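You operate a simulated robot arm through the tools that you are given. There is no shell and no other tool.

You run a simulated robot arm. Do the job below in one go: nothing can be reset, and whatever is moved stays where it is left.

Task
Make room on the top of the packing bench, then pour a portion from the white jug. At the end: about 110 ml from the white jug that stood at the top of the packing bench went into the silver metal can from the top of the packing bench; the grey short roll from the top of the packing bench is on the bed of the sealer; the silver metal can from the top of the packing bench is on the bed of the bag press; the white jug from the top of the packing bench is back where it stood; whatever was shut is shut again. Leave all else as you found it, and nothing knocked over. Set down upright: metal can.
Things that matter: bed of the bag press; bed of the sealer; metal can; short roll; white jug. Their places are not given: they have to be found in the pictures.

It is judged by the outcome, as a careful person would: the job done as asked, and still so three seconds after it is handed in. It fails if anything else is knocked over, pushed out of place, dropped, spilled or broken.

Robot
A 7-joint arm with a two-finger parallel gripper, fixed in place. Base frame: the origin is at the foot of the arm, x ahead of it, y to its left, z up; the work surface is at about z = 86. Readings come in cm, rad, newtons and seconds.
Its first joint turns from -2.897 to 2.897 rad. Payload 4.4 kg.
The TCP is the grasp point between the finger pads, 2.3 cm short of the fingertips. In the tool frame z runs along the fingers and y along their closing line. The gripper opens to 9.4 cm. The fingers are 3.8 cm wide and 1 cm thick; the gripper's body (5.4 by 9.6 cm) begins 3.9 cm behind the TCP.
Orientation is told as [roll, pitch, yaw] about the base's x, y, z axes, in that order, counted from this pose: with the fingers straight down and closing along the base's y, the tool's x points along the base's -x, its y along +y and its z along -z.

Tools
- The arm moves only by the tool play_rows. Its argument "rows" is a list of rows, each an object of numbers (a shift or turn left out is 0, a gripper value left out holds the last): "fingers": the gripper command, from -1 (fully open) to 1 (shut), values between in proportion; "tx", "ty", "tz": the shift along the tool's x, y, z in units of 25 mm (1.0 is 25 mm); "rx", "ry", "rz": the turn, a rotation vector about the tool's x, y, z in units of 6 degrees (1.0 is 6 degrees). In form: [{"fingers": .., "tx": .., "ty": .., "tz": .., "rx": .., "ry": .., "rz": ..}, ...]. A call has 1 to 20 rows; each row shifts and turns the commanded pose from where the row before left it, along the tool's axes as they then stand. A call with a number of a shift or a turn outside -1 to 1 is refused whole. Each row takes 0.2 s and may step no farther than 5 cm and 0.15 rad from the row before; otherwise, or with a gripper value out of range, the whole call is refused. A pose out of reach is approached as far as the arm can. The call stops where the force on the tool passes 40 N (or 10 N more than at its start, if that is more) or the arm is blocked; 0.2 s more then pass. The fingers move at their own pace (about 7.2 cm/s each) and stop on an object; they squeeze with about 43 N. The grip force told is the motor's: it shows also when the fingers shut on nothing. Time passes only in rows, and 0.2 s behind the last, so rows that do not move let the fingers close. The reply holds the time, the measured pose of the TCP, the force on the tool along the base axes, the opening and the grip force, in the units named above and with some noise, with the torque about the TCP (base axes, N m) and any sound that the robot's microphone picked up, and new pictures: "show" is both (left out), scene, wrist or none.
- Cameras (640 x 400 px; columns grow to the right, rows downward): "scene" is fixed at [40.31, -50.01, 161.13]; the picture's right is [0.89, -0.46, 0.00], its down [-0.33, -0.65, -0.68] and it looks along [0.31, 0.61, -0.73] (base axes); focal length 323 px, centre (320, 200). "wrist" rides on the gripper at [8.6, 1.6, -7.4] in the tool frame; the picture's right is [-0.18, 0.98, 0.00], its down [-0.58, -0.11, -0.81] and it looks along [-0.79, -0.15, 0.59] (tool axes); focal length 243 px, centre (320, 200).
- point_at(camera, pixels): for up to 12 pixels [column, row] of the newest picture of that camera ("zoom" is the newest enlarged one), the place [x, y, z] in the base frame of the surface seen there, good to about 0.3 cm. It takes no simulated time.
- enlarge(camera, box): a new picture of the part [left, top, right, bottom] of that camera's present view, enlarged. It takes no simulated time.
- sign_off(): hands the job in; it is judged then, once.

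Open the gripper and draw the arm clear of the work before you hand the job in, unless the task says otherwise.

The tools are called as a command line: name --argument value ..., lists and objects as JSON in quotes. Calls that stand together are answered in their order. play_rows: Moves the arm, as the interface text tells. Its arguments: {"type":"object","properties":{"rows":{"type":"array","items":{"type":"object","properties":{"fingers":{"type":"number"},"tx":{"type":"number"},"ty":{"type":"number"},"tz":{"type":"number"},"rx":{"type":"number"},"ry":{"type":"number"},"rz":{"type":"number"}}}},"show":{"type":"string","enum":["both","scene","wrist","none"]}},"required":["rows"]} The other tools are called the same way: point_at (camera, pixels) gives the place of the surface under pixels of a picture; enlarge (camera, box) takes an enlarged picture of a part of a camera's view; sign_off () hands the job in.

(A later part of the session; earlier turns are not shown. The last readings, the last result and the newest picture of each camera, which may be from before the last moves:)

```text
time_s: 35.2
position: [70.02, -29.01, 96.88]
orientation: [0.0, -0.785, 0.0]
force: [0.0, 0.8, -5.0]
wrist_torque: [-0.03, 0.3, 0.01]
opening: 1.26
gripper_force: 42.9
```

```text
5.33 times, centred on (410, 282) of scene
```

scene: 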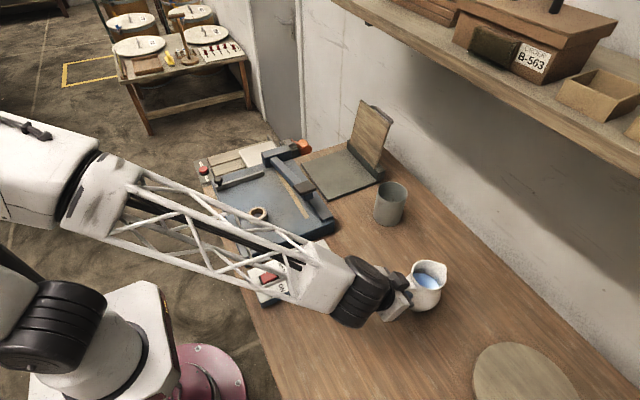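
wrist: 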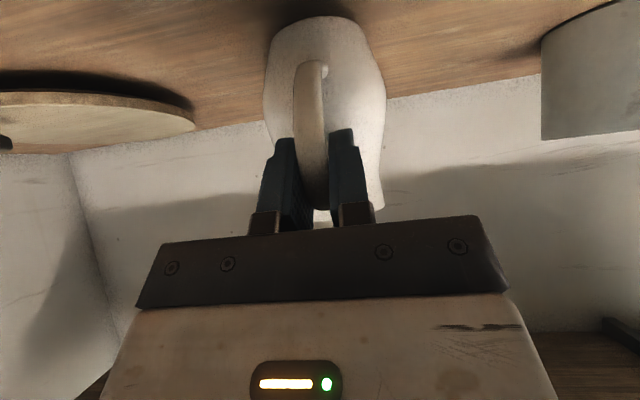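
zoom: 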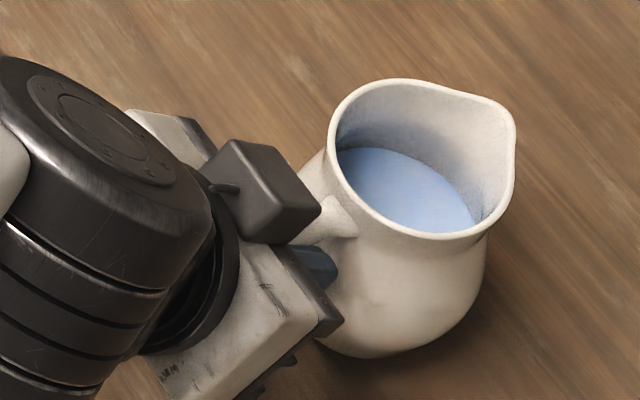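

The jug lifts cleanly with no slip (about 5.5 N). I raise it to z≈112 straight up.

play_rows --rows '[{"tx": -0.25, "tz": -0.25}, {"tx": -0.45, "tz": -0.45}, {"tx": -0.55, "tz": -0.55}, {"tx": -0.6, "tz": -0.6}, {"tx": -0.6, "tz": -0.6}, {"tx": -0.6, "tz": -0.6}, {"tx": -0.55, "tz": -0.55}, {"tx": -0.4, "tz": -0.4}, {"tx": -0.27, "tz": -0.27}, {}, {}, {}]' --show "wrist"

play_rows --rows '[{}]' --show "none"

play_rows --rows '[{}]' --show "none"

play_rows --rows '[{}]' --show "none"

play_rows --rows '[{}]' --show "none"

play_rows --rows '[{}]' --show "none"

play_rows --rows '[{}]' --show "none"

```text
time_s: 37.8
position: [69.95, -29.18, 111.84]
orientation: [0.001, -0.787, 0.0]
force: [0.2, -0.1, -4.5]
wrist_torque: [0.0, 0.33, 0.03]
opening: 1.24
gripper_force: 43.0
```

wrist: 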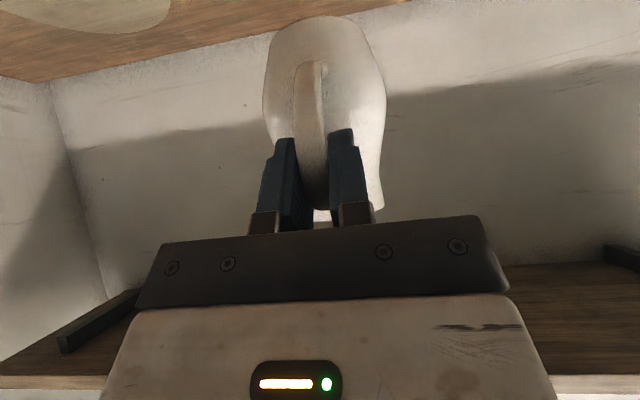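

```text
time_s: 38.2
position: [69.93, -28.98, 111.88]
orientation: [0.002, -0.787, 0.001]
force: [1.1, -0.2, -4.8]
wrist_torque: [0.02, 0.32, 0.01]
opening: 1.26
gripper_force: 43.5
```

```text
time_s: 38.6
position: [69.95, -29.13, 111.89]
orientation: [0.001, -0.785, 0.0]
force: [0.5, -0.3, -4.0]
wrist_torque: [-0.02, 0.31, 0.02]
opening: 1.25
gripper_force: 43.1
```

```text
time_s: 39.0
position: [70.07, -29.14, 111.79]
orientation: [-0.001, -0.787, -0.001]
force: [0.2, -0.2, -5.2]
wrist_torque: [0.0, 0.35, -0.02]
opening: 1.26
gripper_force: 43.0
```

```text
time_s: 39.4
position: [69.96, -29.14, 111.85]
orientation: [0.002, -0.785, 0.0]
force: [-0.8, -0.2, -4.5]
wrist_torque: [0.01, 0.31, 0.02]
opening: 1.26
gripper_force: 42.7
```

```text
time_s: 39.8
position: [69.91, -29.08, 111.94]
orientation: [0.002, -0.785, 0.001]
force: [0.1, 0.5, -4.3]
wrist_torque: [0.0, 0.31, 0.02]
opening: 1.25
gripper_force: 42.7
```

```text
time_s: 40.2
position: [69.84, -29.09, 111.91]
orientation: [0.0, -0.786, 0.0]
force: [0.1, 0.1, -4.4]
wrist_torque: [-0.01, 0.37, 0.02]
opening: 1.27
gripper_force: 42.9
```

Weight averages about 4.5 N with 0.33 N·m torque, a baseline for the poured amount. I carry the jug at z≈112 to (75.4,-3.2), behind the can.

play_rows --rows '[{"ty": 0.3, "tx": -0.05, "tz": 0.05}, {"ty": 0.55, "tx": -0.08, "tz": 0.08}, {"ty": 0.75, "tx": -0.11, "tz": 0.11}, {"ty": 0.8, "tx": -0.12, "tz": 0.12}, {"ty": 0.8, "tx": -0.12, "tz": 0.12}, {"ty": 0.8, "tx": -0.12, "tz": 0.12}, {"ty": 0.8, "tx": -0.12, "tz": 0.12}, {"ty": 0.8, "tx": -0.12, "tz": 0.12}, {"ty": 0.8, "tx": -0.12, "tz": 0.12}, {"ty": 0.8, "tx": -0.12, "tz": 0.12}, {"ty": 0.8, "tx": -0.12, "tz": 0.12}, {"ty": 0.8, "tx": -0.12, "tz": 0.12}, {"ty": 0.7, "tx": -0.12, "tz": 0.12}, {"ty": 0.5, "tx": -0.12, "tz": 0.12}, {"ty": 0.36, "tx": -0.1, "tz": 0.1}, {}, {}]' --show "both"

```text
time_s: 43.8
position: [75.99, -3.1, 111.89]
orientation: [0.0, -0.785, -0.001]
force: [-0.1, 0.3, -5.0]
wrist_torque: [-0.02, 0.33, 0.0]
opening: 1.21
gripper_force: 43.0
```

scene: 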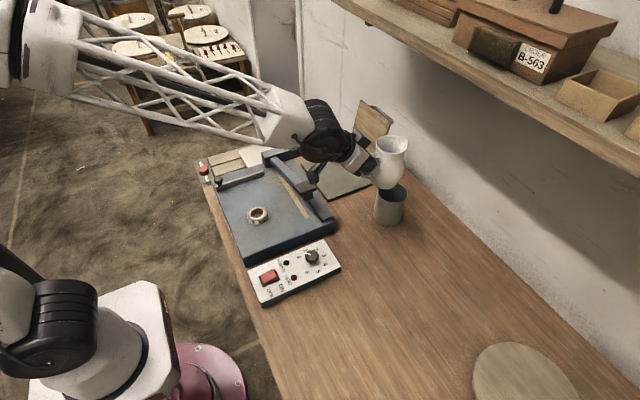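
wrist: 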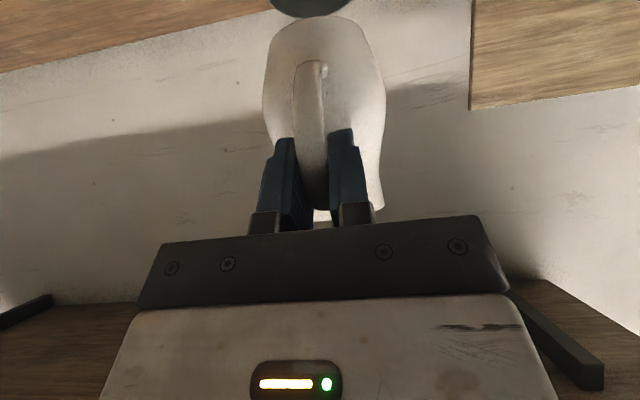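

The jug hangs upright above and behind the can. I tilt it by about 38° in place, still well short of pouring, and check the lip's position.

play_rows --rows '[{"ry": 0.5}, {"ry": 0.7}, {"ry": 0.7}, {"ry": 0.7}, {"ry": 0.7}, {"ry": 0.7}, {"ry": 0.7}, {"ry": 0.7}, {"ry": 0.5}, {"ry": 0.4}, {}, {}]' --show "both"

enlarge --camera "scene" --box '[330, 110, 450, 240]'

```text
time_s: 46.4
position: [75.95, -3.27, 111.86]
orientation: [0.0, -0.126, 0.001]
force: [1.1, -0.6, -5.6]
wrist_torque: [0.01, 0.13, 0.02]
opening: 1.25
gripper_force: 42.7
```

scene: 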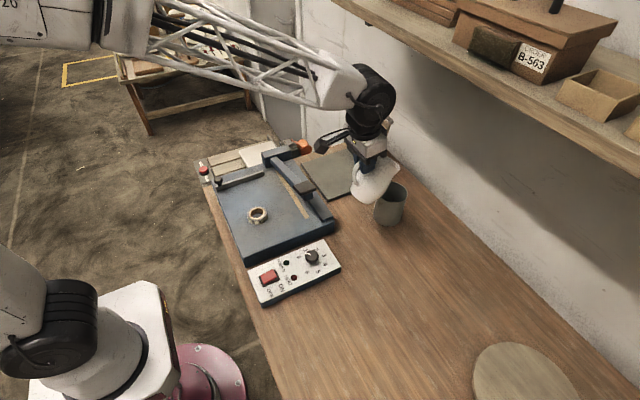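
wrist: 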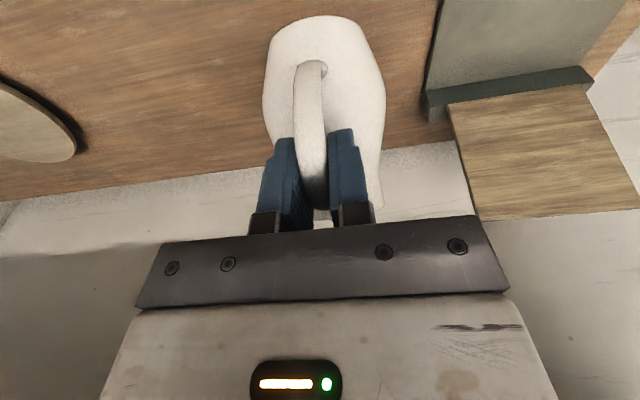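

```text
3.08 times, centred on (390, 175) of scene
```

zoom: 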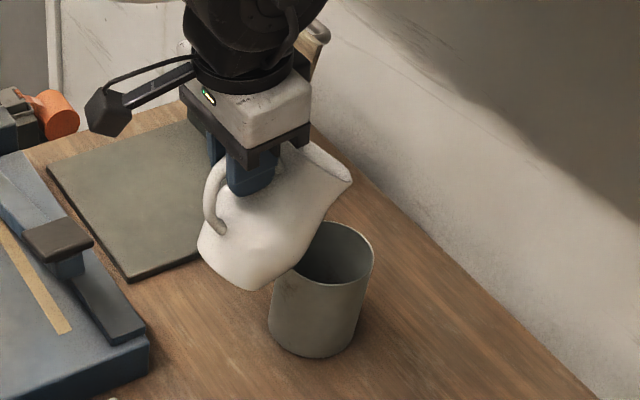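

The jug tilts with the gripper without slipping. I check the lip's place near scene (400,168) and the can's rim.

point_at --camera "zoom" --pixels '[[348, 182], [345, 186], [340, 174], [330, 195], [300, 270], [255, 288], [372, 250], [340, 222], [340, 260]]'

```text
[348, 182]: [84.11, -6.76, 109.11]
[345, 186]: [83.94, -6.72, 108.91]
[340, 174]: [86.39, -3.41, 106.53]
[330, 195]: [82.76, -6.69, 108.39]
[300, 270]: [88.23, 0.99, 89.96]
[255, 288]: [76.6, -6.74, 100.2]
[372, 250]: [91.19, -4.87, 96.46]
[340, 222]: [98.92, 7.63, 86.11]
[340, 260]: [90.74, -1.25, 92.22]
```

The lip is at about (86.5,-3.4,106.6) as predicted. I tilt to 45° and then lower by 4.8 cm so the lip is about 4 cm above the can's rim, inside its mouth.

play_rows --rows '[{"ry": 0.6}, {"ry": 0.6}, {"tz": 0.3}, {"tz": 0.4}, {"tz": 0.4}, {"tz": 0.4}, {"tz": 0.3}, {"tz": 0.12}, {}]' --show "both"

enlarge --camera "scene" --box '[330, 130, 450, 240]'

```text
time_s: 48.4
position: [75.87, -3.11, 107.22]
orientation: [0.0, 0.0, 0.002]
force: [-0.5, -0.4, -5.0]
wrist_torque: [-0.02, 0.07, 0.02]
opening: 1.25
gripper_force: 43.0
```

scene: 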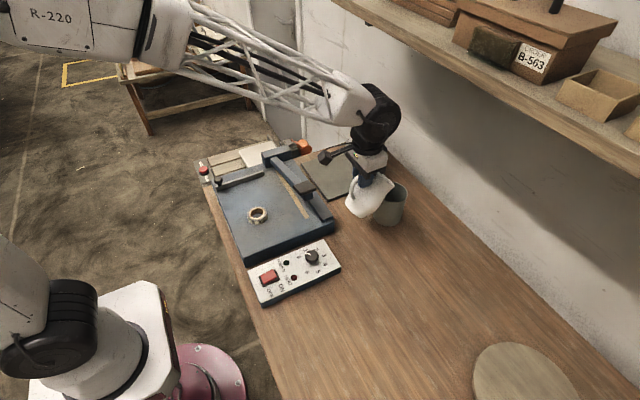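
wrist: 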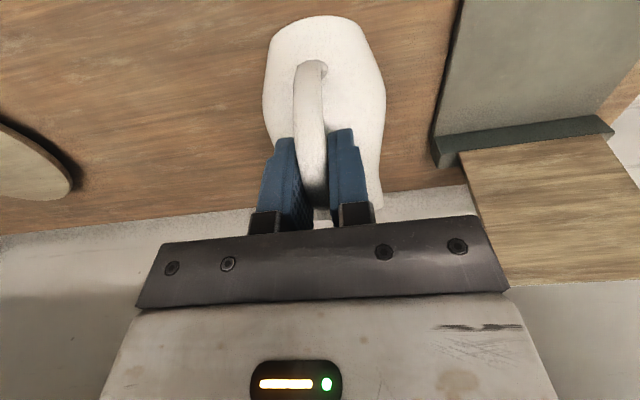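

```text
3.64 times, centred on (390, 185) of scene
```

zoom: 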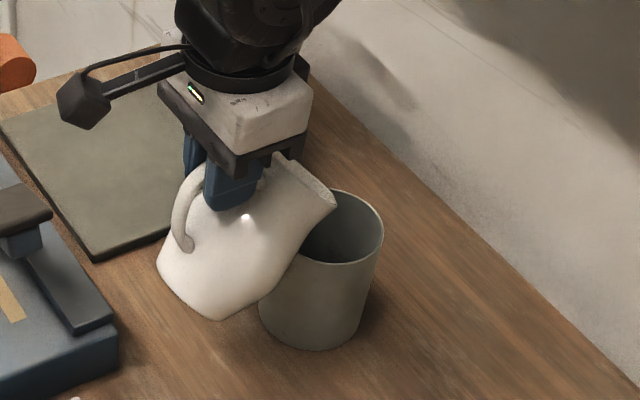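

The jug's lip is over the can's mouth, and no water has come out yet. I tilt 6° further in small steps, moving the TCP to keep the lip in place.

play_rows --rows '[{"ry": 0.333, "tx": -0.1, "tz": -0.12}, {"ry": 0.333, "tx": -0.1, "tz": -0.12}, {"ry": 0.334, "tx": -0.1, "tz": -0.12}, {}, {}]' --show "scene"

enlarge --camera "scene" --box '[350, 150, 430, 230]'

```text
time_s: 49.6
position: [76.65, -3.08, 108.03]
orientation: [0.0, 0.106, 0.0]
force: [0.6, 0.2, -5.0]
wrist_torque: [-0.01, 0.04, -0.01]
opening: 1.26
gripper_force: 43.3
```

scene: 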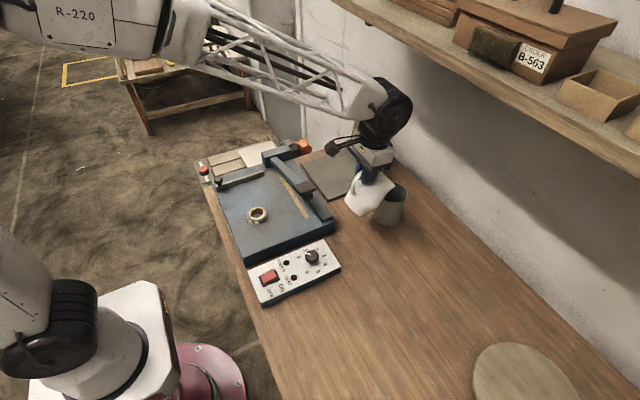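

```text
5.00 times, centred on (390, 190) of scene
```

zoom: 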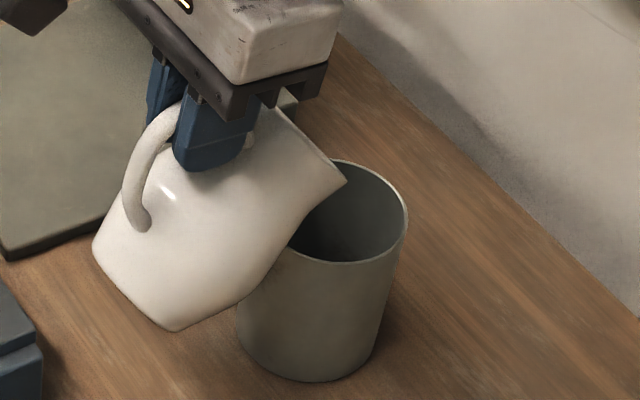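

Nothing has come out at 51°. I add 3° more and look at the lip and can.

play_rows --rows '[{"ry": 0.25, "tx": -0.07, "tz": -0.1}, {"ry": 0.25, "tx": -0.07, "tz": -0.1}, {}, {}]' --show "scene"

enlarge --camera "scene" --box '[350, 150, 430, 230]'

```text
time_s: 50.6
position: [76.97, -2.93, 108.47]
orientation: [0.0, 0.157, -0.001]
force: [0.3, -0.5, -4.9]
wrist_torque: [-0.01, 0.05, 0.0]
opening: 1.23
gripper_force: 43.3
```

scene: 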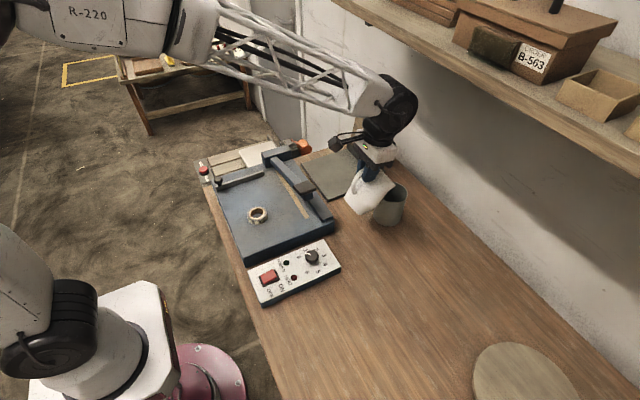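

```text
5.00 times, centred on (390, 190) of scene
```

zoom: 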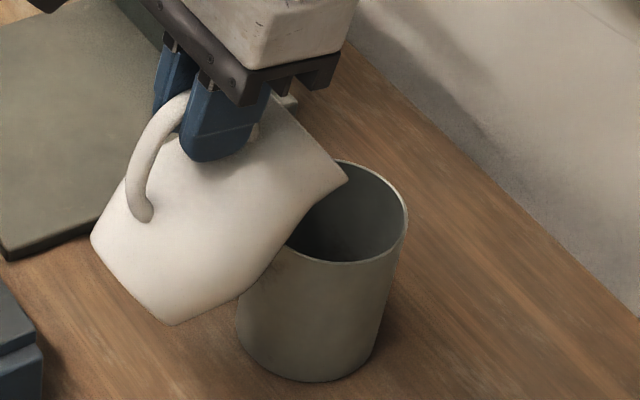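

Still no flow at 54°. I add another 3°.

play_rows --rows '[{"ry": 0.25, "tx": -0.07, "tz": -0.11}, {"ry": 0.25, "tx": -0.07, "tz": -0.11}, {}, {}]' --show "scene"

enlarge --camera "scene" --box '[350, 150, 430, 230]'

```text
time_s: 51.6
position: [77.47, -3.03, 108.89]
orientation: [0.0, 0.211, 0.0]
force: [-0.7, 0.1, -5.4]
wrist_torque: [-0.03, -0.02, 0.02]
opening: 1.25
gripper_force: 42.9
```

scene: 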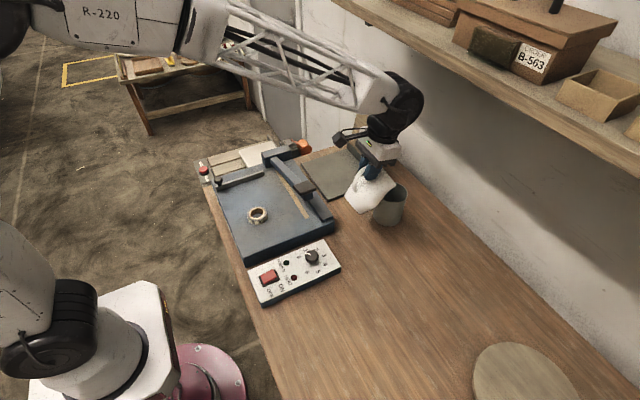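

```text
5.00 times, centred on (390, 190) of scene
```

zoom: 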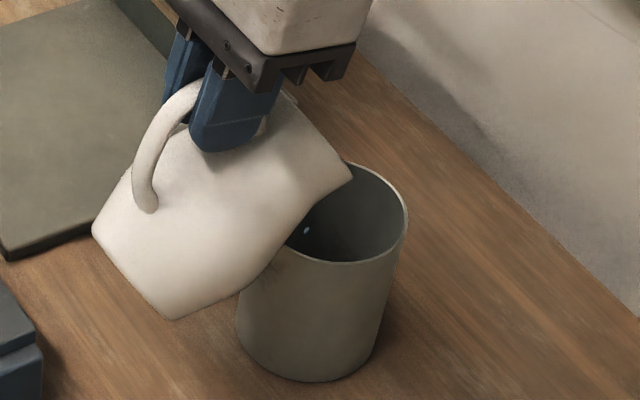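

A small blue drop is visible at zoom (307,231), so the flow starts at about 57°. I hold still for a second and look again.

point_at --camera "zoom" --pixels '[[307, 231], [345, 180], [340, 240], [320, 250]]'

play_rows --rows '[{}, {}, {}, {}]' --show "scene"

enlarge --camera "scene" --box '[370, 160, 420, 220]'

```text
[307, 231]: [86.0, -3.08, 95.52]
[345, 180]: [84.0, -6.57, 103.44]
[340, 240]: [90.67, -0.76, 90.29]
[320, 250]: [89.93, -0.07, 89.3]
```

```text
time_s: 52.6
position: [77.55, -3.17, 108.95]
orientation: [0.0, 0.211, 0.0]
force: [0.4, -1.2, -4.7]
wrist_torque: [0.01, 0.0, 0.01]
opening: 1.28
gripper_force: 43.3
```

scene: 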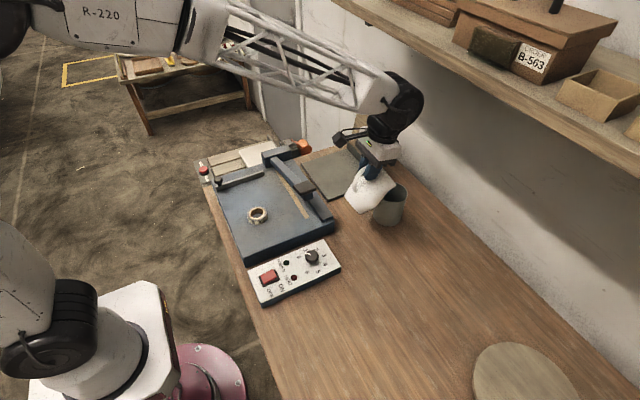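

```text
6.67 times, centred on (395, 190) of scene
```

zoom: 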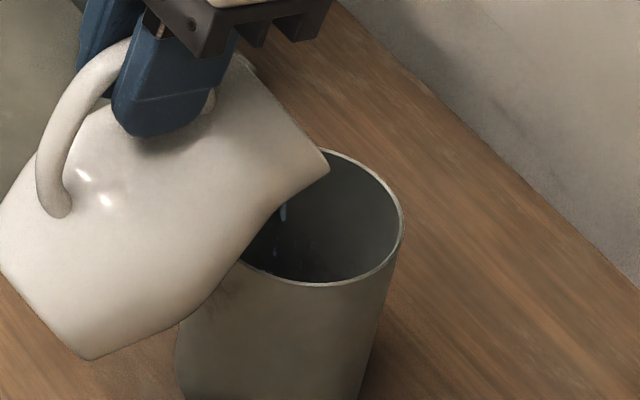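

A thin stream falls inside the can near (86,-3.1). I keep holding to see whether it stops at this tilt.

play_rows --rows '[{}, {}, {}, {}, {}, {}, {}, {}]' --show "scene"

enlarge --camera "scene" --box '[370, 160, 420, 220]'

```text
time_s: 54.4
position: [77.6, -3.16, 108.95]
orientation: [-0.001, 0.209, -0.001]
force: [0.6, 0.1, -4.7]
wrist_torque: [-0.01, -0.02, 0.0]
opening: 1.24
gripper_force: 43.3
```

scene: 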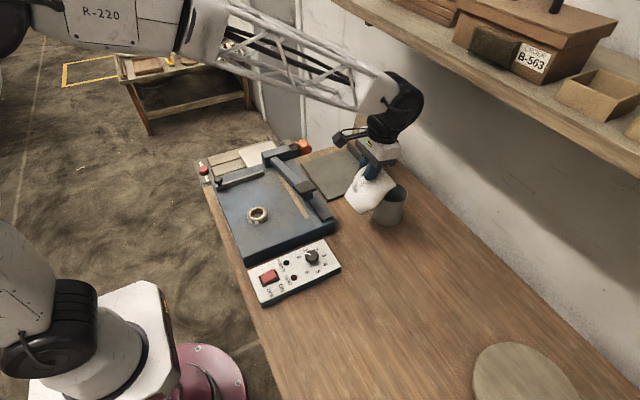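

```text
6.67 times, centred on (395, 190) of scene
```

zoom: 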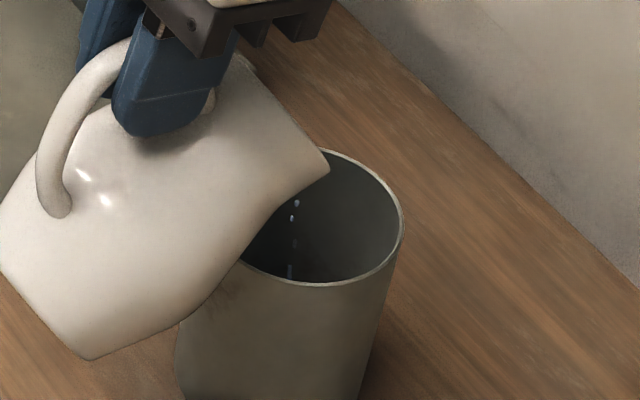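

It is only dripping slowly (drops at zoom (295,210)). I tilt 2° more with the lip held in place, and hold for 1.6 s.

play_rows --rows '[{"ry": 0.167, "tx": -0.047, "tz": -0.075}, {"ry": 0.167, "tx": -0.047, "tz": -0.075}, {}, {}, {}, {}, {}, {}]' --show "scene"

enlarge --camera "scene" --box '[370, 160, 420, 220]'

```text
time_s: 56.2
position: [77.84, -3.08, 109.24]
orientation: [0.001, 0.245, 0.001]
force: [-0.2, 0.4, -4.1]
wrist_torque: [-0.01, 0.02, -0.01]
opening: 1.27
gripper_force: 43.1
```

scene: 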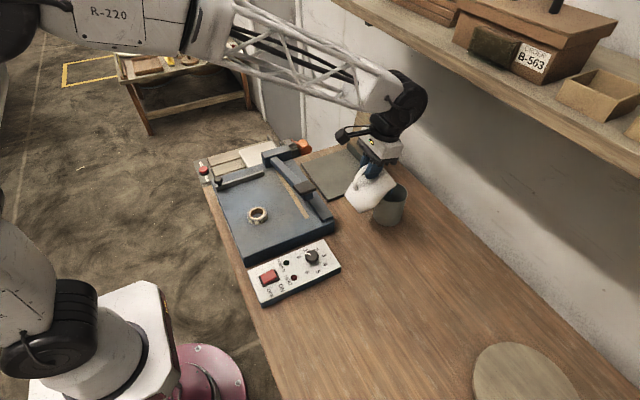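

```text
6.67 times, centred on (395, 190) of scene
```

zoom: 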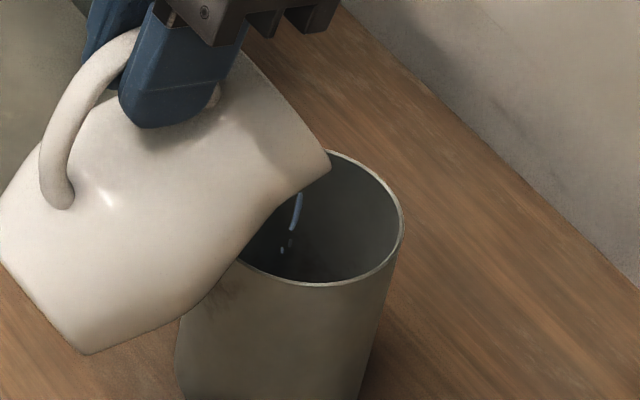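

A steady thin stream goes into the can. I hold at this tilt for 3 s more to let it run towards its stop.

play_rows --rows '[{}, {}, {}, {}, {}, {}, {}, {}, {}, {}, {}, {}, {}, {}, {}]' --show "scene"

enlarge --camera "scene" --box '[370, 160, 420, 220]'

```text
time_s: 59.4
position: [77.84, -3.06, 109.33]
orientation: [0.001, 0.244, 0.001]
force: [-0.5, 0.7, -4.5]
wrist_torque: [0.02, 0.0, 0.0]
opening: 1.27
gripper_force: 42.8
```

scene: 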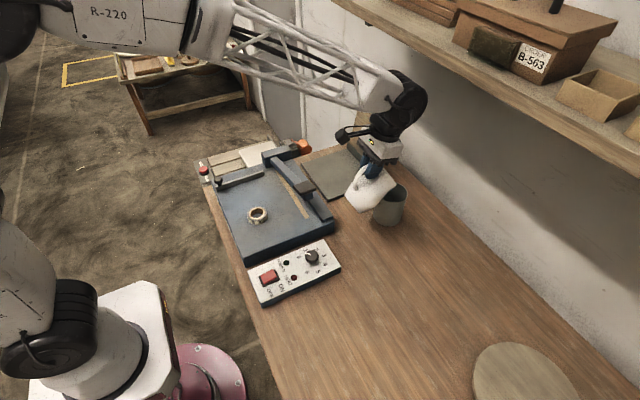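

```text
6.67 times, centred on (395, 190) of scene
```

zoom: 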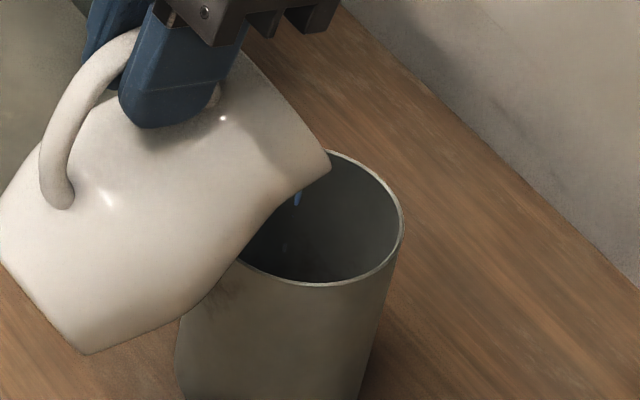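

The stream has thinned to a dribble at 59°. I tilt 2° more and hold for about 3 s.

play_rows --rows '[{"ry": 0.167, "tx": -0.045, "tz": -0.074}, {"ry": 0.167, "tx": -0.045, "tz": -0.074}, {}, {}, {}, {}]' --show "scene"

enlarge --camera "scene" --box '[370, 160, 420, 220]'

play_rows --rows '[{}, {}, {}, {}, {}, {}, {}, {}, {}, {}]' --show "scene"

enlarge --camera "scene" --box '[370, 160, 420, 220]'

```text
time_s: 60.8
position: [78.29, -3.06, 109.55]
orientation: [0.0, 0.279, 0.0]
force: [0.7, 0.5, -4.5]
wrist_torque: [-0.02, -0.04, 0.01]
opening: 1.26
gripper_force: 42.3
```

scene: 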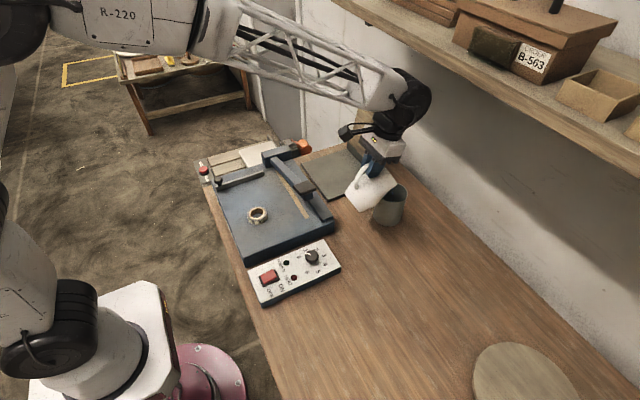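

```text
6.67 times, centred on (395, 190) of scene
```

zoom: 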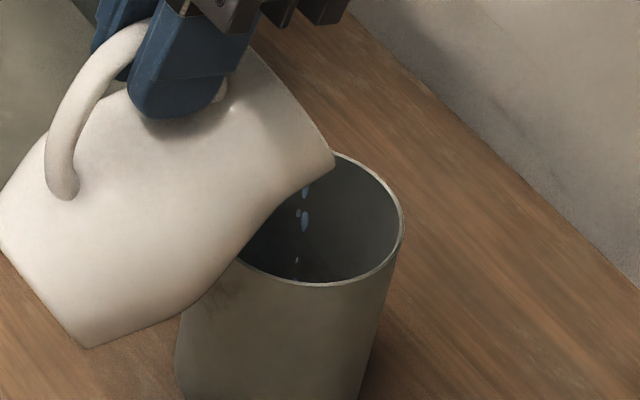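

```text
time_s: 63.0
position: [78.17, -3.1, 109.45]
orientation: [0.0, 0.28, 0.001]
force: [0.4, 0.5, -3.7]
wrist_torque: [0.0, -0.01, -0.03]
opening: 1.25
gripper_force: 42.8
```

scene: 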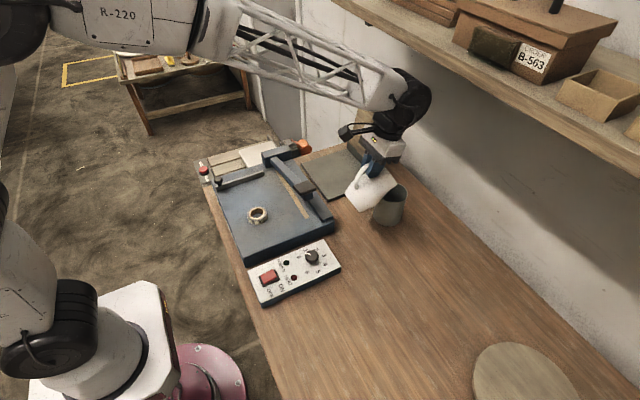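

```text
6.67 times, centred on (395, 190) of scene
```

zoom: 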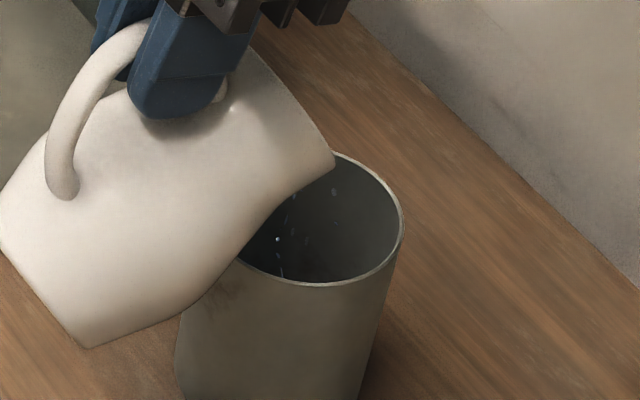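

Flow has nearly stopped at 61°. I take several force readings to estimate how much has left the jug.

play_rows --rows '[{}, {}]' --show "none"

play_rows --rows '[{}]' --show "none"

play_rows --rows '[{}]' --show "none"

play_rows --rows '[{}]' --show "none"

play_rows --rows '[{}]' --show "none"

play_rows --rows '[{}]' --show "none"

play_rows --rows '[{}]' --show "none"

play_rows --rows '[{}]' --show "scene"

enlarge --camera "scene" --box '[370, 160, 420, 220]'

```text
time_s: 63.6
position: [78.21, -3.18, 109.53]
orientation: [0.0, 0.28, 0.0]
force: [-0.2, -1.2, -4.9]
wrist_torque: [-0.01, -0.01, -0.01]
opening: 1.25
gripper_force: 43.3
```

```text
time_s: 64.0
position: [78.16, -3.06, 109.39]
orientation: [0.0, 0.279, 0.0]
force: [0.1, 0.3, -4.6]
wrist_torque: [0.0, -0.06, -0.05]
opening: 1.26
gripper_force: 42.8
```

```text
time_s: 64.4
position: [78.25, -3.11, 109.44]
orientation: [0.0, 0.28, 0.001]
force: [0.1, 0.5, -4.3]
wrist_torque: [-0.01, -0.02, -0.01]
opening: 1.22
gripper_force: 43.3
```

```text
time_s: 64.8
position: [78.17, -3.11, 109.53]
orientation: [0.001, 0.28, 0.001]
force: [0.1, 0.8, -4.3]
wrist_torque: [-0.02, 0.01, 0.02]
opening: 1.25
gripper_force: 42.8
```

```text
time_s: 65.2
position: [78.2, -3.16, 109.51]
orientation: [0.0, 0.279, -0.001]
force: [-0.2, -0.3, -4.5]
wrist_torque: [-0.03, -0.06, -0.02]
opening: 1.25
gripper_force: 42.7
```

```text
time_s: 65.6
position: [78.2, -3.11, 109.6]
orientation: [-0.001, 0.279, 0.0]
force: [0.5, -0.1, -3.7]
wrist_torque: [0.02, -0.04, 0.01]
opening: 1.25
gripper_force: 43.2
```

```text
time_s: 66.0
position: [78.18, -3.12, 109.63]
orientation: [0.0, 0.279, 0.0]
force: [0.6, 0.3, -4.0]
wrist_torque: [0.0, -0.04, 0.0]
opening: 1.26
gripper_force: 42.9
```

```text
time_s: 66.4
position: [78.28, -3.2, 109.57]
orientation: [0.0, 0.28, 0.0]
force: [0.1, 0.0, -3.3]
wrist_torque: [-0.01, -0.04, 0.0]
opening: 1.27
gripper_force: 42.9
```

scene: 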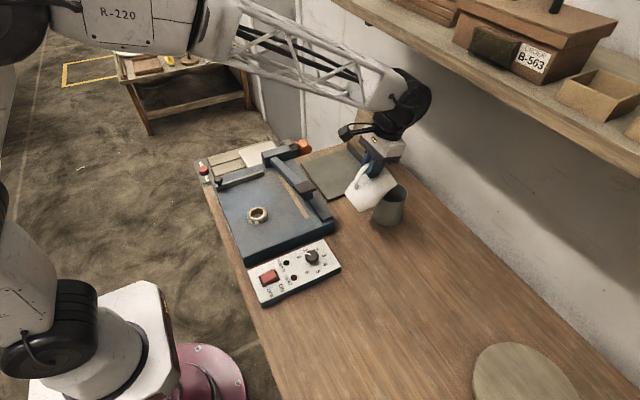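

```text
6.67 times, centred on (395, 190) of scene
```

zoom: 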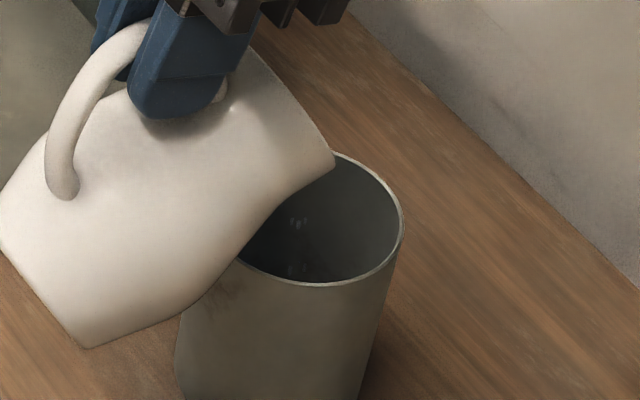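

Forces suggest roughly 50 ml has gone so far, and the flow has stopped at 61°. I tilt 3° more in small steps, keeping the lip over the can, and hold.

play_rows --rows '[{"ry": 0.167, "tx": -0.047, "tz": -0.072}, {"ry": 0.167, "tx": -0.047, "tz": -0.072}, {}, {}, {}, {"ry": 0.167, "tx": -0.047, "tz": -0.072}, {}, {}, {}]' --show "scene"

enlarge --camera "scene" --box '[370, 160, 420, 220]'

play_rows --rows '[{}, {}, {}, {}, {}, {}, {}, {}, {}, {}, {}, {}]' --show "scene"

enlarge --camera "scene" --box '[370, 160, 420, 220]'

```text
time_s: 68.4
position: [78.8, -2.99, 109.85]
orientation: [0.0, 0.331, 0.001]
force: [0.4, 0.5, -4.3]
wrist_torque: [-0.04, -0.03, 0.0]
opening: 1.24
gripper_force: 42.8
```

scene: 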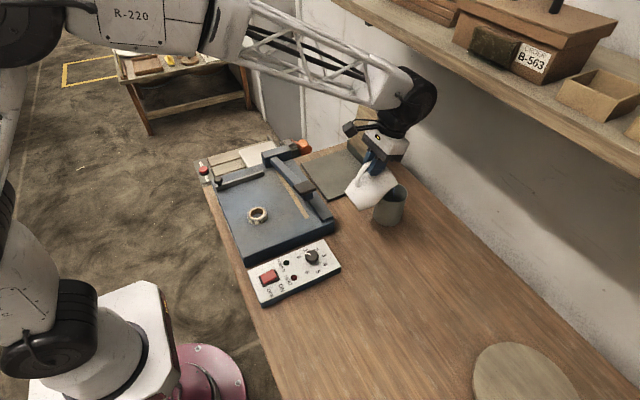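

```text
6.67 times, centred on (395, 190) of scene
```

zoom: 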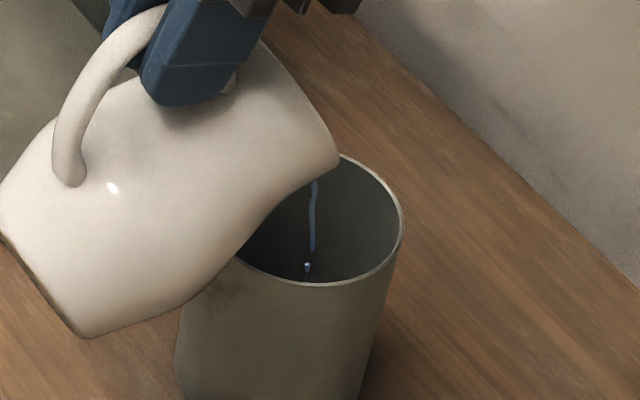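

```text
time_s: 71.0
position: [78.79, -3.08, 109.82]
orientation: [-0.001, 0.331, 0.0]
force: [0.7, -0.4, -3.6]
wrist_torque: [-0.01, -0.05, 0.02]
opening: 1.24
gripper_force: 42.5
```

scene: 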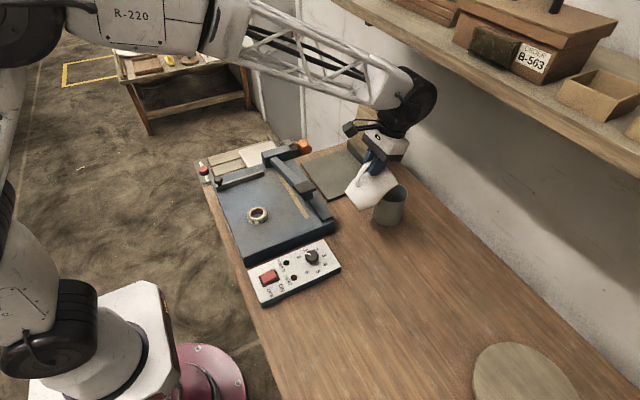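

```text
6.67 times, centred on (395, 190) of scene
```

zoom: 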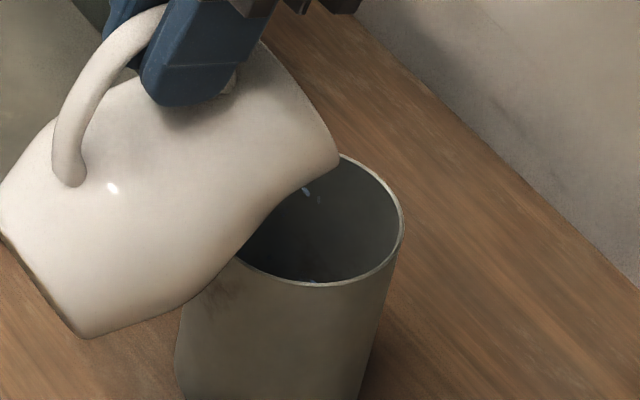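

The stream ran at 64° and is nearly over. I take several readings here while it drips out.

play_rows --rows '[{}, {}, {}]' --show "none"

play_rows --rows '[{}]' --show "none"

play_rows --rows '[{}]' --show "none"

play_rows --rows '[{}]' --show "none"

play_rows --rows '[{}]' --show "none"

play_rows --rows '[{}]' --show "none"

play_rows --rows '[{}]' --show "none"

play_rows --rows '[{}]' --show "scene"

enlarge --camera "scene" --box '[370, 160, 420, 220]'

```text
time_s: 71.8
position: [78.72, -3.02, 109.86]
orientation: [0.001, 0.332, 0.001]
force: [0.6, -0.3, -3.6]
wrist_torque: [0.02, -0.01, 0.03]
opening: 1.27
gripper_force: 42.3
```

```text
time_s: 72.2
position: [78.78, -3.07, 109.86]
orientation: [0.001, 0.332, -0.001]
force: [0.5, -0.6, -3.9]
wrist_torque: [0.01, -0.02, 0.0]
opening: 1.25
gripper_force: 42.9
```

```text
time_s: 72.6
position: [78.69, -3.02, 109.86]
orientation: [-0.001, 0.331, 0.0]
force: [0.0, -0.2, -4.9]
wrist_torque: [0.01, 0.0, -0.04]
opening: 1.23
gripper_force: 43.0
```

```text
time_s: 73.0
position: [78.76, -3.06, 109.91]
orientation: [0.002, 0.332, -0.002]
force: [-0.6, 0.4, -3.1]
wrist_torque: [-0.03, -0.05, 0.0]
opening: 1.24
gripper_force: 43.4
```

```text
time_s: 73.4
position: [78.69, -2.99, 109.89]
orientation: [0.001, 0.333, 0.0]
force: [0.3, -0.5, -4.4]
wrist_torque: [0.01, -0.05, 0.01]
opening: 1.25
gripper_force: 43.1
```

```text
time_s: 73.8
position: [78.68, -3.05, 109.87]
orientation: [-0.002, 0.332, 0.002]
force: [0.5, 0.2, -4.4]
wrist_torque: [-0.02, -0.04, -0.01]
opening: 1.24
gripper_force: 42.9
```

```text
time_s: 74.2
position: [78.73, -3.09, 110.05]
orientation: [0.0, 0.332, 0.0]
force: [-0.5, 0.1, -4.3]
wrist_torque: [0.05, -0.04, 0.03]
opening: 1.26
gripper_force: 43.0
```

```text
time_s: 74.6
position: [78.79, -3.07, 109.92]
orientation: [0.0, 0.332, 0.001]
force: [-1.8, 0.5, -3.1]
wrist_torque: [0.01, -0.04, 0.02]
opening: 1.25
gripper_force: 42.9
```

scene: 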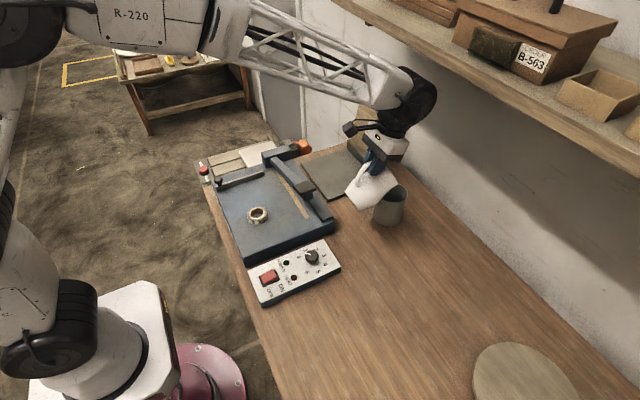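

```text
6.67 times, centred on (395, 190) of scene
```

zoom: 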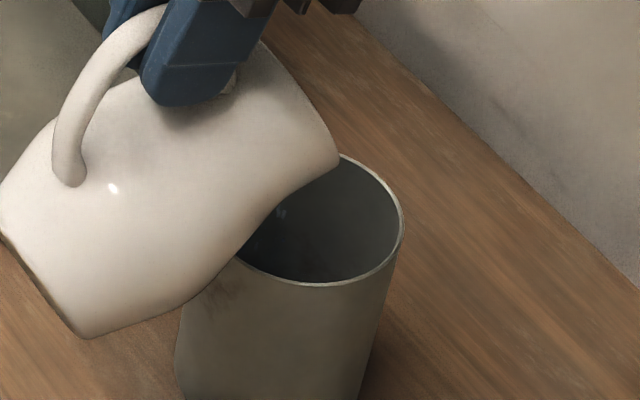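

Readings average about -3.9 N here against -4.8 N before, so roughly 80 ml has gone. I tilt the jug back with the lip held over the can, raise it, and turn it upright to weigh it more accurately.

play_rows --rows '[{"ry": -0.5, "tx": 0.14, "tz": 0.19}, {"ry": -0.5, "tx": 0.14, "tz": 0.19}, {"ry": -0.5, "tx": 0.14, "tz": 0.19}, {"ry": -0.5, "tx": 0.14, "tz": 0.19}, {"ry": -0.5, "tx": 0.14, "tz": 0.19}, {"ry": -0.5, "tx": 0.14, "tz": 0.19}, {"tz": -0.2}, {"tz": -0.4}, {"tz": -0.4}, {"tz": -0.4}, {"tz": -0.4}, {"tz": -0.3}, {}]' --show "scene"

enlarge --camera "scene" --box '[350, 140, 430, 230]'

```text
time_s: 77.4
position: [76.26, -3.2, 112.64]
orientation: [0.0, 0.016, 0.0]
force: [0.3, 0.5, -4.4]
wrist_torque: [-0.02, 0.04, -0.02]
opening: 1.28
gripper_force: 42.6
```

scene: 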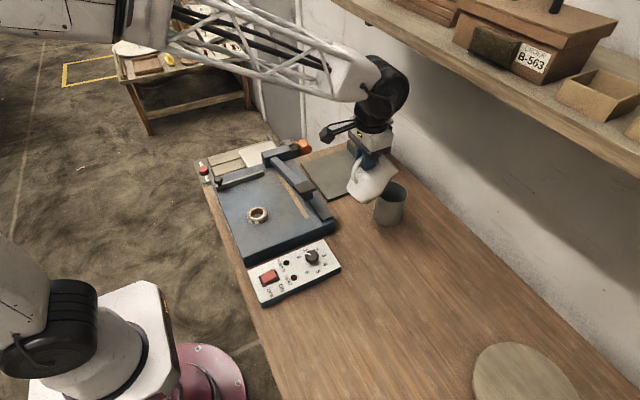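

```text
4.44 times, centred on (390, 185) of scene
```

zoom: 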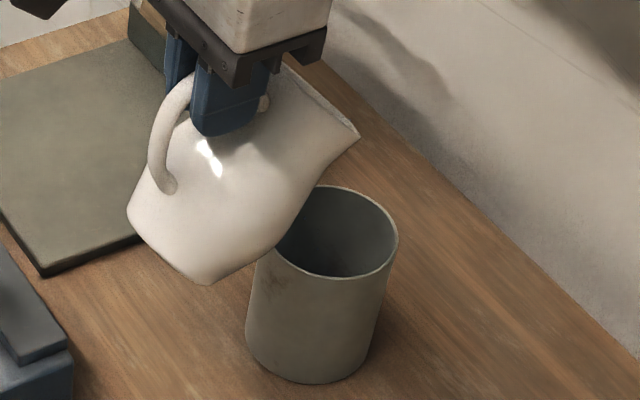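

No spill is visible and the can is standing as before. I turn the jug upright with the lip staying over the can.

play_rows --rows '[{"ry": -0.6, "tx": 0.05}, {"ry": -0.7, "tx": 0.06}, {"ry": -0.7, "tx": 0.06}, {"ry": -0.7, "tx": 0.06}, {"ry": -0.7, "tx": 0.06}, {"ry": -0.7, "tx": 0.06}, {"ry": -0.7, "tx": 0.06}, {"ry": -0.7, "tx": 0.05}, {"ry": -0.7, "tx": 0.05}, {"ry": -0.7, "tx": 0.05}, {"ry": -0.5, "tx": 0.04}, {"ry": -0.25}, {}, {}, {}]' --show "wrist"

play_rows --rows '[{}]' --show "none"

play_rows --rows '[{}]' --show "none"

play_rows --rows '[{}]' --show "none"

play_rows --rows '[{}]' --show "none"

play_rows --rows '[{}]' --show "none"

play_rows --rows '[{}]' --show "none"

play_rows --rows '[{}]' --show "none"

play_rows --rows '[{}]' --show "none"

play_rows --rows '[{}]' --show "none"

play_rows --rows '[{}]' --show "scene"

```text
time_s: 80.6
position: [74.74, -3.08, 112.26]
orientation: [0.0, -0.783, 0.001]
force: [0.6, -0.2, -3.2]
wrist_torque: [-0.05, 0.27, -0.03]
opening: 1.25
gripper_force: 42.5
```

wrist: 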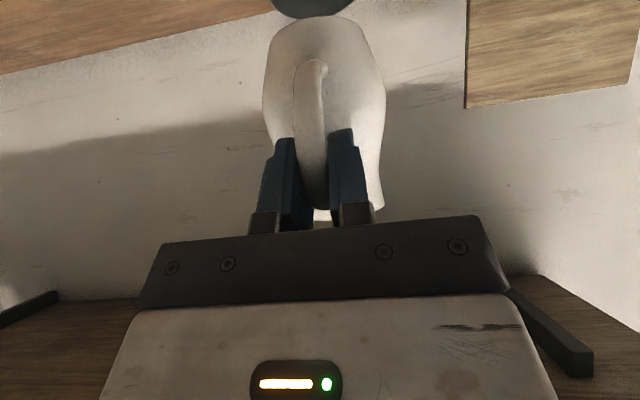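

```text
time_s: 81.0
position: [74.78, -3.16, 112.31]
orientation: [0.0, -0.783, 0.0]
force: [-0.2, 0.1, -4.1]
wrist_torque: [0.0, 0.24, -0.02]
opening: 1.23
gripper_force: 43.2
```

```text
time_s: 81.4
position: [74.8, -3.13, 112.28]
orientation: [0.001, -0.783, 0.0]
force: [-0.9, -0.1, -3.8]
wrist_torque: [-0.01, 0.25, -0.04]
opening: 1.26
gripper_force: 43.0
```

```text
time_s: 81.8
position: [74.8, -3.22, 112.28]
orientation: [0.0, -0.783, -0.001]
force: [0.7, 0.4, -3.8]
wrist_torque: [-0.01, 0.27, -0.01]
opening: 1.22
gripper_force: 42.8
```

```text
time_s: 82.2
position: [74.84, -3.14, 112.27]
orientation: [0.001, -0.783, 0.001]
force: [0.2, -0.6, -3.0]
wrist_torque: [0.02, 0.25, 0.01]
opening: 1.2
gripper_force: 42.7
```

```text
time_s: 82.6
position: [74.84, -3.22, 112.3]
orientation: [0.002, -0.783, 0.0]
force: [-0.3, -0.5, -3.8]
wrist_torque: [0.0, 0.24, -0.03]
opening: 1.25
gripper_force: 43.3
```

```text
time_s: 83.0
position: [74.92, -3.14, 112.2]
orientation: [0.001, -0.782, -0.001]
force: [-0.4, -0.3, -3.7]
wrist_torque: [-0.01, 0.28, 0.01]
opening: 1.25
gripper_force: 43.4
```

```text
time_s: 83.4
position: [74.74, -3.15, 112.29]
orientation: [0.002, -0.785, 0.0]
force: [-0.1, 0.1, -4.3]
wrist_torque: [-0.04, 0.3, 0.02]
opening: 1.24
gripper_force: 42.9
```

```text
time_s: 83.8
position: [74.91, -3.14, 112.32]
orientation: [-0.001, -0.785, 0.0]
force: [0.2, 0.7, -3.4]
wrist_torque: [-0.02, 0.3, 0.0]
opening: 1.25
gripper_force: 43.0
```

```text
time_s: 84.2
position: [74.82, -3.11, 112.32]
orientation: [0.001, -0.785, 0.0]
force: [0.5, -0.1, -3.9]
wrist_torque: [0.01, 0.27, 0.0]
opening: 1.24
gripper_force: 43.0
```

```text
time_s: 84.6
position: [74.79, -3.07, 112.36]
orientation: [-0.001, -0.784, 0.0]
force: [0.3, 0.3, -3.6]
wrist_torque: [-0.02, 0.24, 0.03]
opening: 1.22
gripper_force: 43.4
```

scene: 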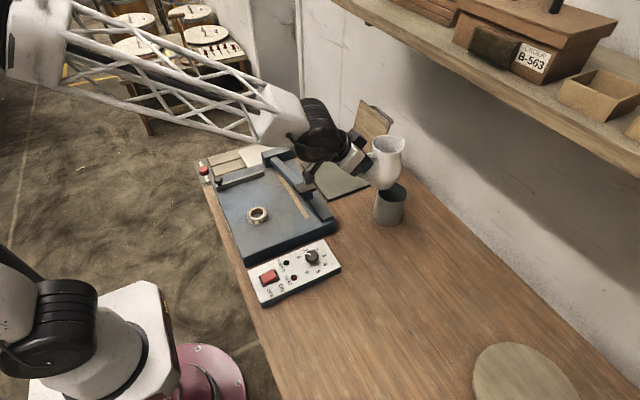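

Weighing suggests about 90 ml (torque 0.326→0.265 N·m, force 4.63→3.69 N). I carry the jug back over its original place and hover low, where the scene camera can see the water level inside, to confirm by sight.

play_rows --rows '[{"ty": -0.3, "tx": 0.04, "tz": -0.04}, {"ty": -0.55, "tx": 0.07, "tz": -0.07}, {"ty": -0.75, "tx": 0.1, "tz": -0.1}, {"ty": -0.8, "tx": 0.1, "tz": -0.1}, {"ty": -0.8, "tx": 0.1, "tz": -0.1}, {"ty": -0.8, "tx": 0.1, "tz": -0.1}, {"ty": -0.8, "tx": 0.1, "tz": -0.1}, {"ty": -0.8, "tx": 0.1, "tz": -0.1}, {"ty": -0.8, "tx": 0.1, "tz": -0.1}, {"ty": -0.8, "tx": 0.1, "tz": -0.1}, {"ty": -0.8, "tx": 0.1, "tz": -0.1}, {"ty": -0.8, "tx": 0.1, "tz": -0.1}, {"ty": -0.7, "tx": 0.1, "tz": -0.1}, {"ty": -0.5, "tx": 0.08, "tz": -0.08}, {"ty": -0.36, "tx": 0.05, "tz": -0.05}, {}, {}]' --show "none"

play_rows --rows '[{"tx": 0.25, "tz": 0.25}, {"tx": 0.45, "tz": 0.45}, {"tx": 0.6, "tz": 0.6}, {"tx": 0.6, "tz": 0.6}, {"tx": 0.6, "tz": 0.6}, {"tx": 0.6, "tz": 0.6}, {"tx": 0.5, "tz": 0.5}, {"tx": 0.35, "tz": 0.35}, {"tx": 0.2, "tz": 0.2}, {"tx": 0.1, "tz": 0.1}, {}, {}, {}]' --show "scene"

enlarge --camera "scene" --box '[380, 240, 460, 310]'

```text
time_s: 88.2
position: [69.8, -28.79, 112.33]
orientation: [0.002, -0.784, -0.001]
force: [0.1, 0.0, -3.8]
wrist_torque: [-0.02, 0.23, -0.01]
opening: 1.27
gripper_force: 42.8
```

```text
time_s: 91.0
position: [69.89, -28.9, 97.41]
orientation: [-0.001, -0.783, 0.0]
force: [-0.3, 0.1, -4.8]
wrist_torque: [-0.04, 0.29, -0.01]
opening: 1.22
gripper_force: 42.4
```

scene: 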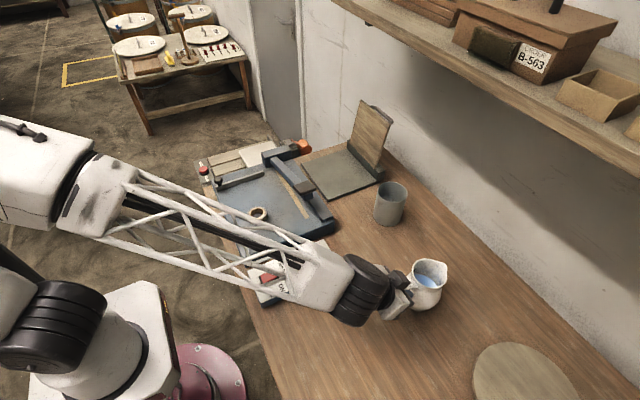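

```text
5.71 times, centred on (420, 275) of scene
```

zoom: 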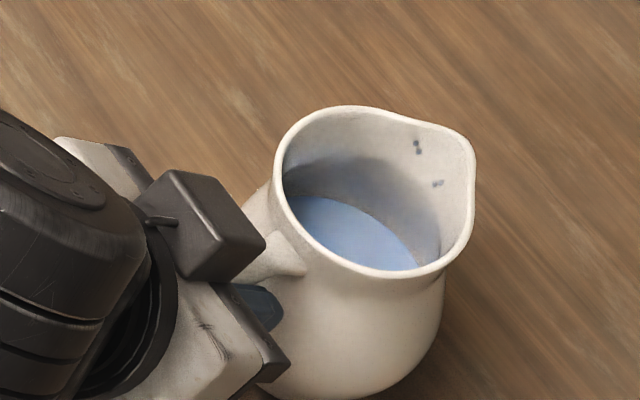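

The water is visible inside the jug. I measure water-surface and rim heights at several pixels.

point_at --camera "zoom" --pixels '[[330, 220], [350, 240], [370, 245], [390, 260], [310, 205], [340, 210], [310, 232], [280, 150], [350, 108], [380, 272], [440, 262], [473, 150]]'

point_at --camera "scene" --pixels '[[421, 278], [424, 281], [428, 283], [431, 284], [425, 279], [430, 282], [419, 277], [427, 281]]'

```text
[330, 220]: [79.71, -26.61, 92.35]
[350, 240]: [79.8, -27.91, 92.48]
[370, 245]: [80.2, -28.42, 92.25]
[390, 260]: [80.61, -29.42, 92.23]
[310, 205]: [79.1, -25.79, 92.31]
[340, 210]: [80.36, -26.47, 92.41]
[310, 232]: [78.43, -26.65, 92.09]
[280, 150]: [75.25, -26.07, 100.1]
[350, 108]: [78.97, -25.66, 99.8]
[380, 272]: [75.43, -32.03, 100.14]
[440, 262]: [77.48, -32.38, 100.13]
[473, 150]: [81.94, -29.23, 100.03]
```

```text
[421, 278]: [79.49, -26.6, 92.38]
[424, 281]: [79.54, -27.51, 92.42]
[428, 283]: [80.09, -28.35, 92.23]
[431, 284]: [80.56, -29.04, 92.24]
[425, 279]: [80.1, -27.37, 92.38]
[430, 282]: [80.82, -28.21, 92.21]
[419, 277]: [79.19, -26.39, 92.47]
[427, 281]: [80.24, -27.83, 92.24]
```

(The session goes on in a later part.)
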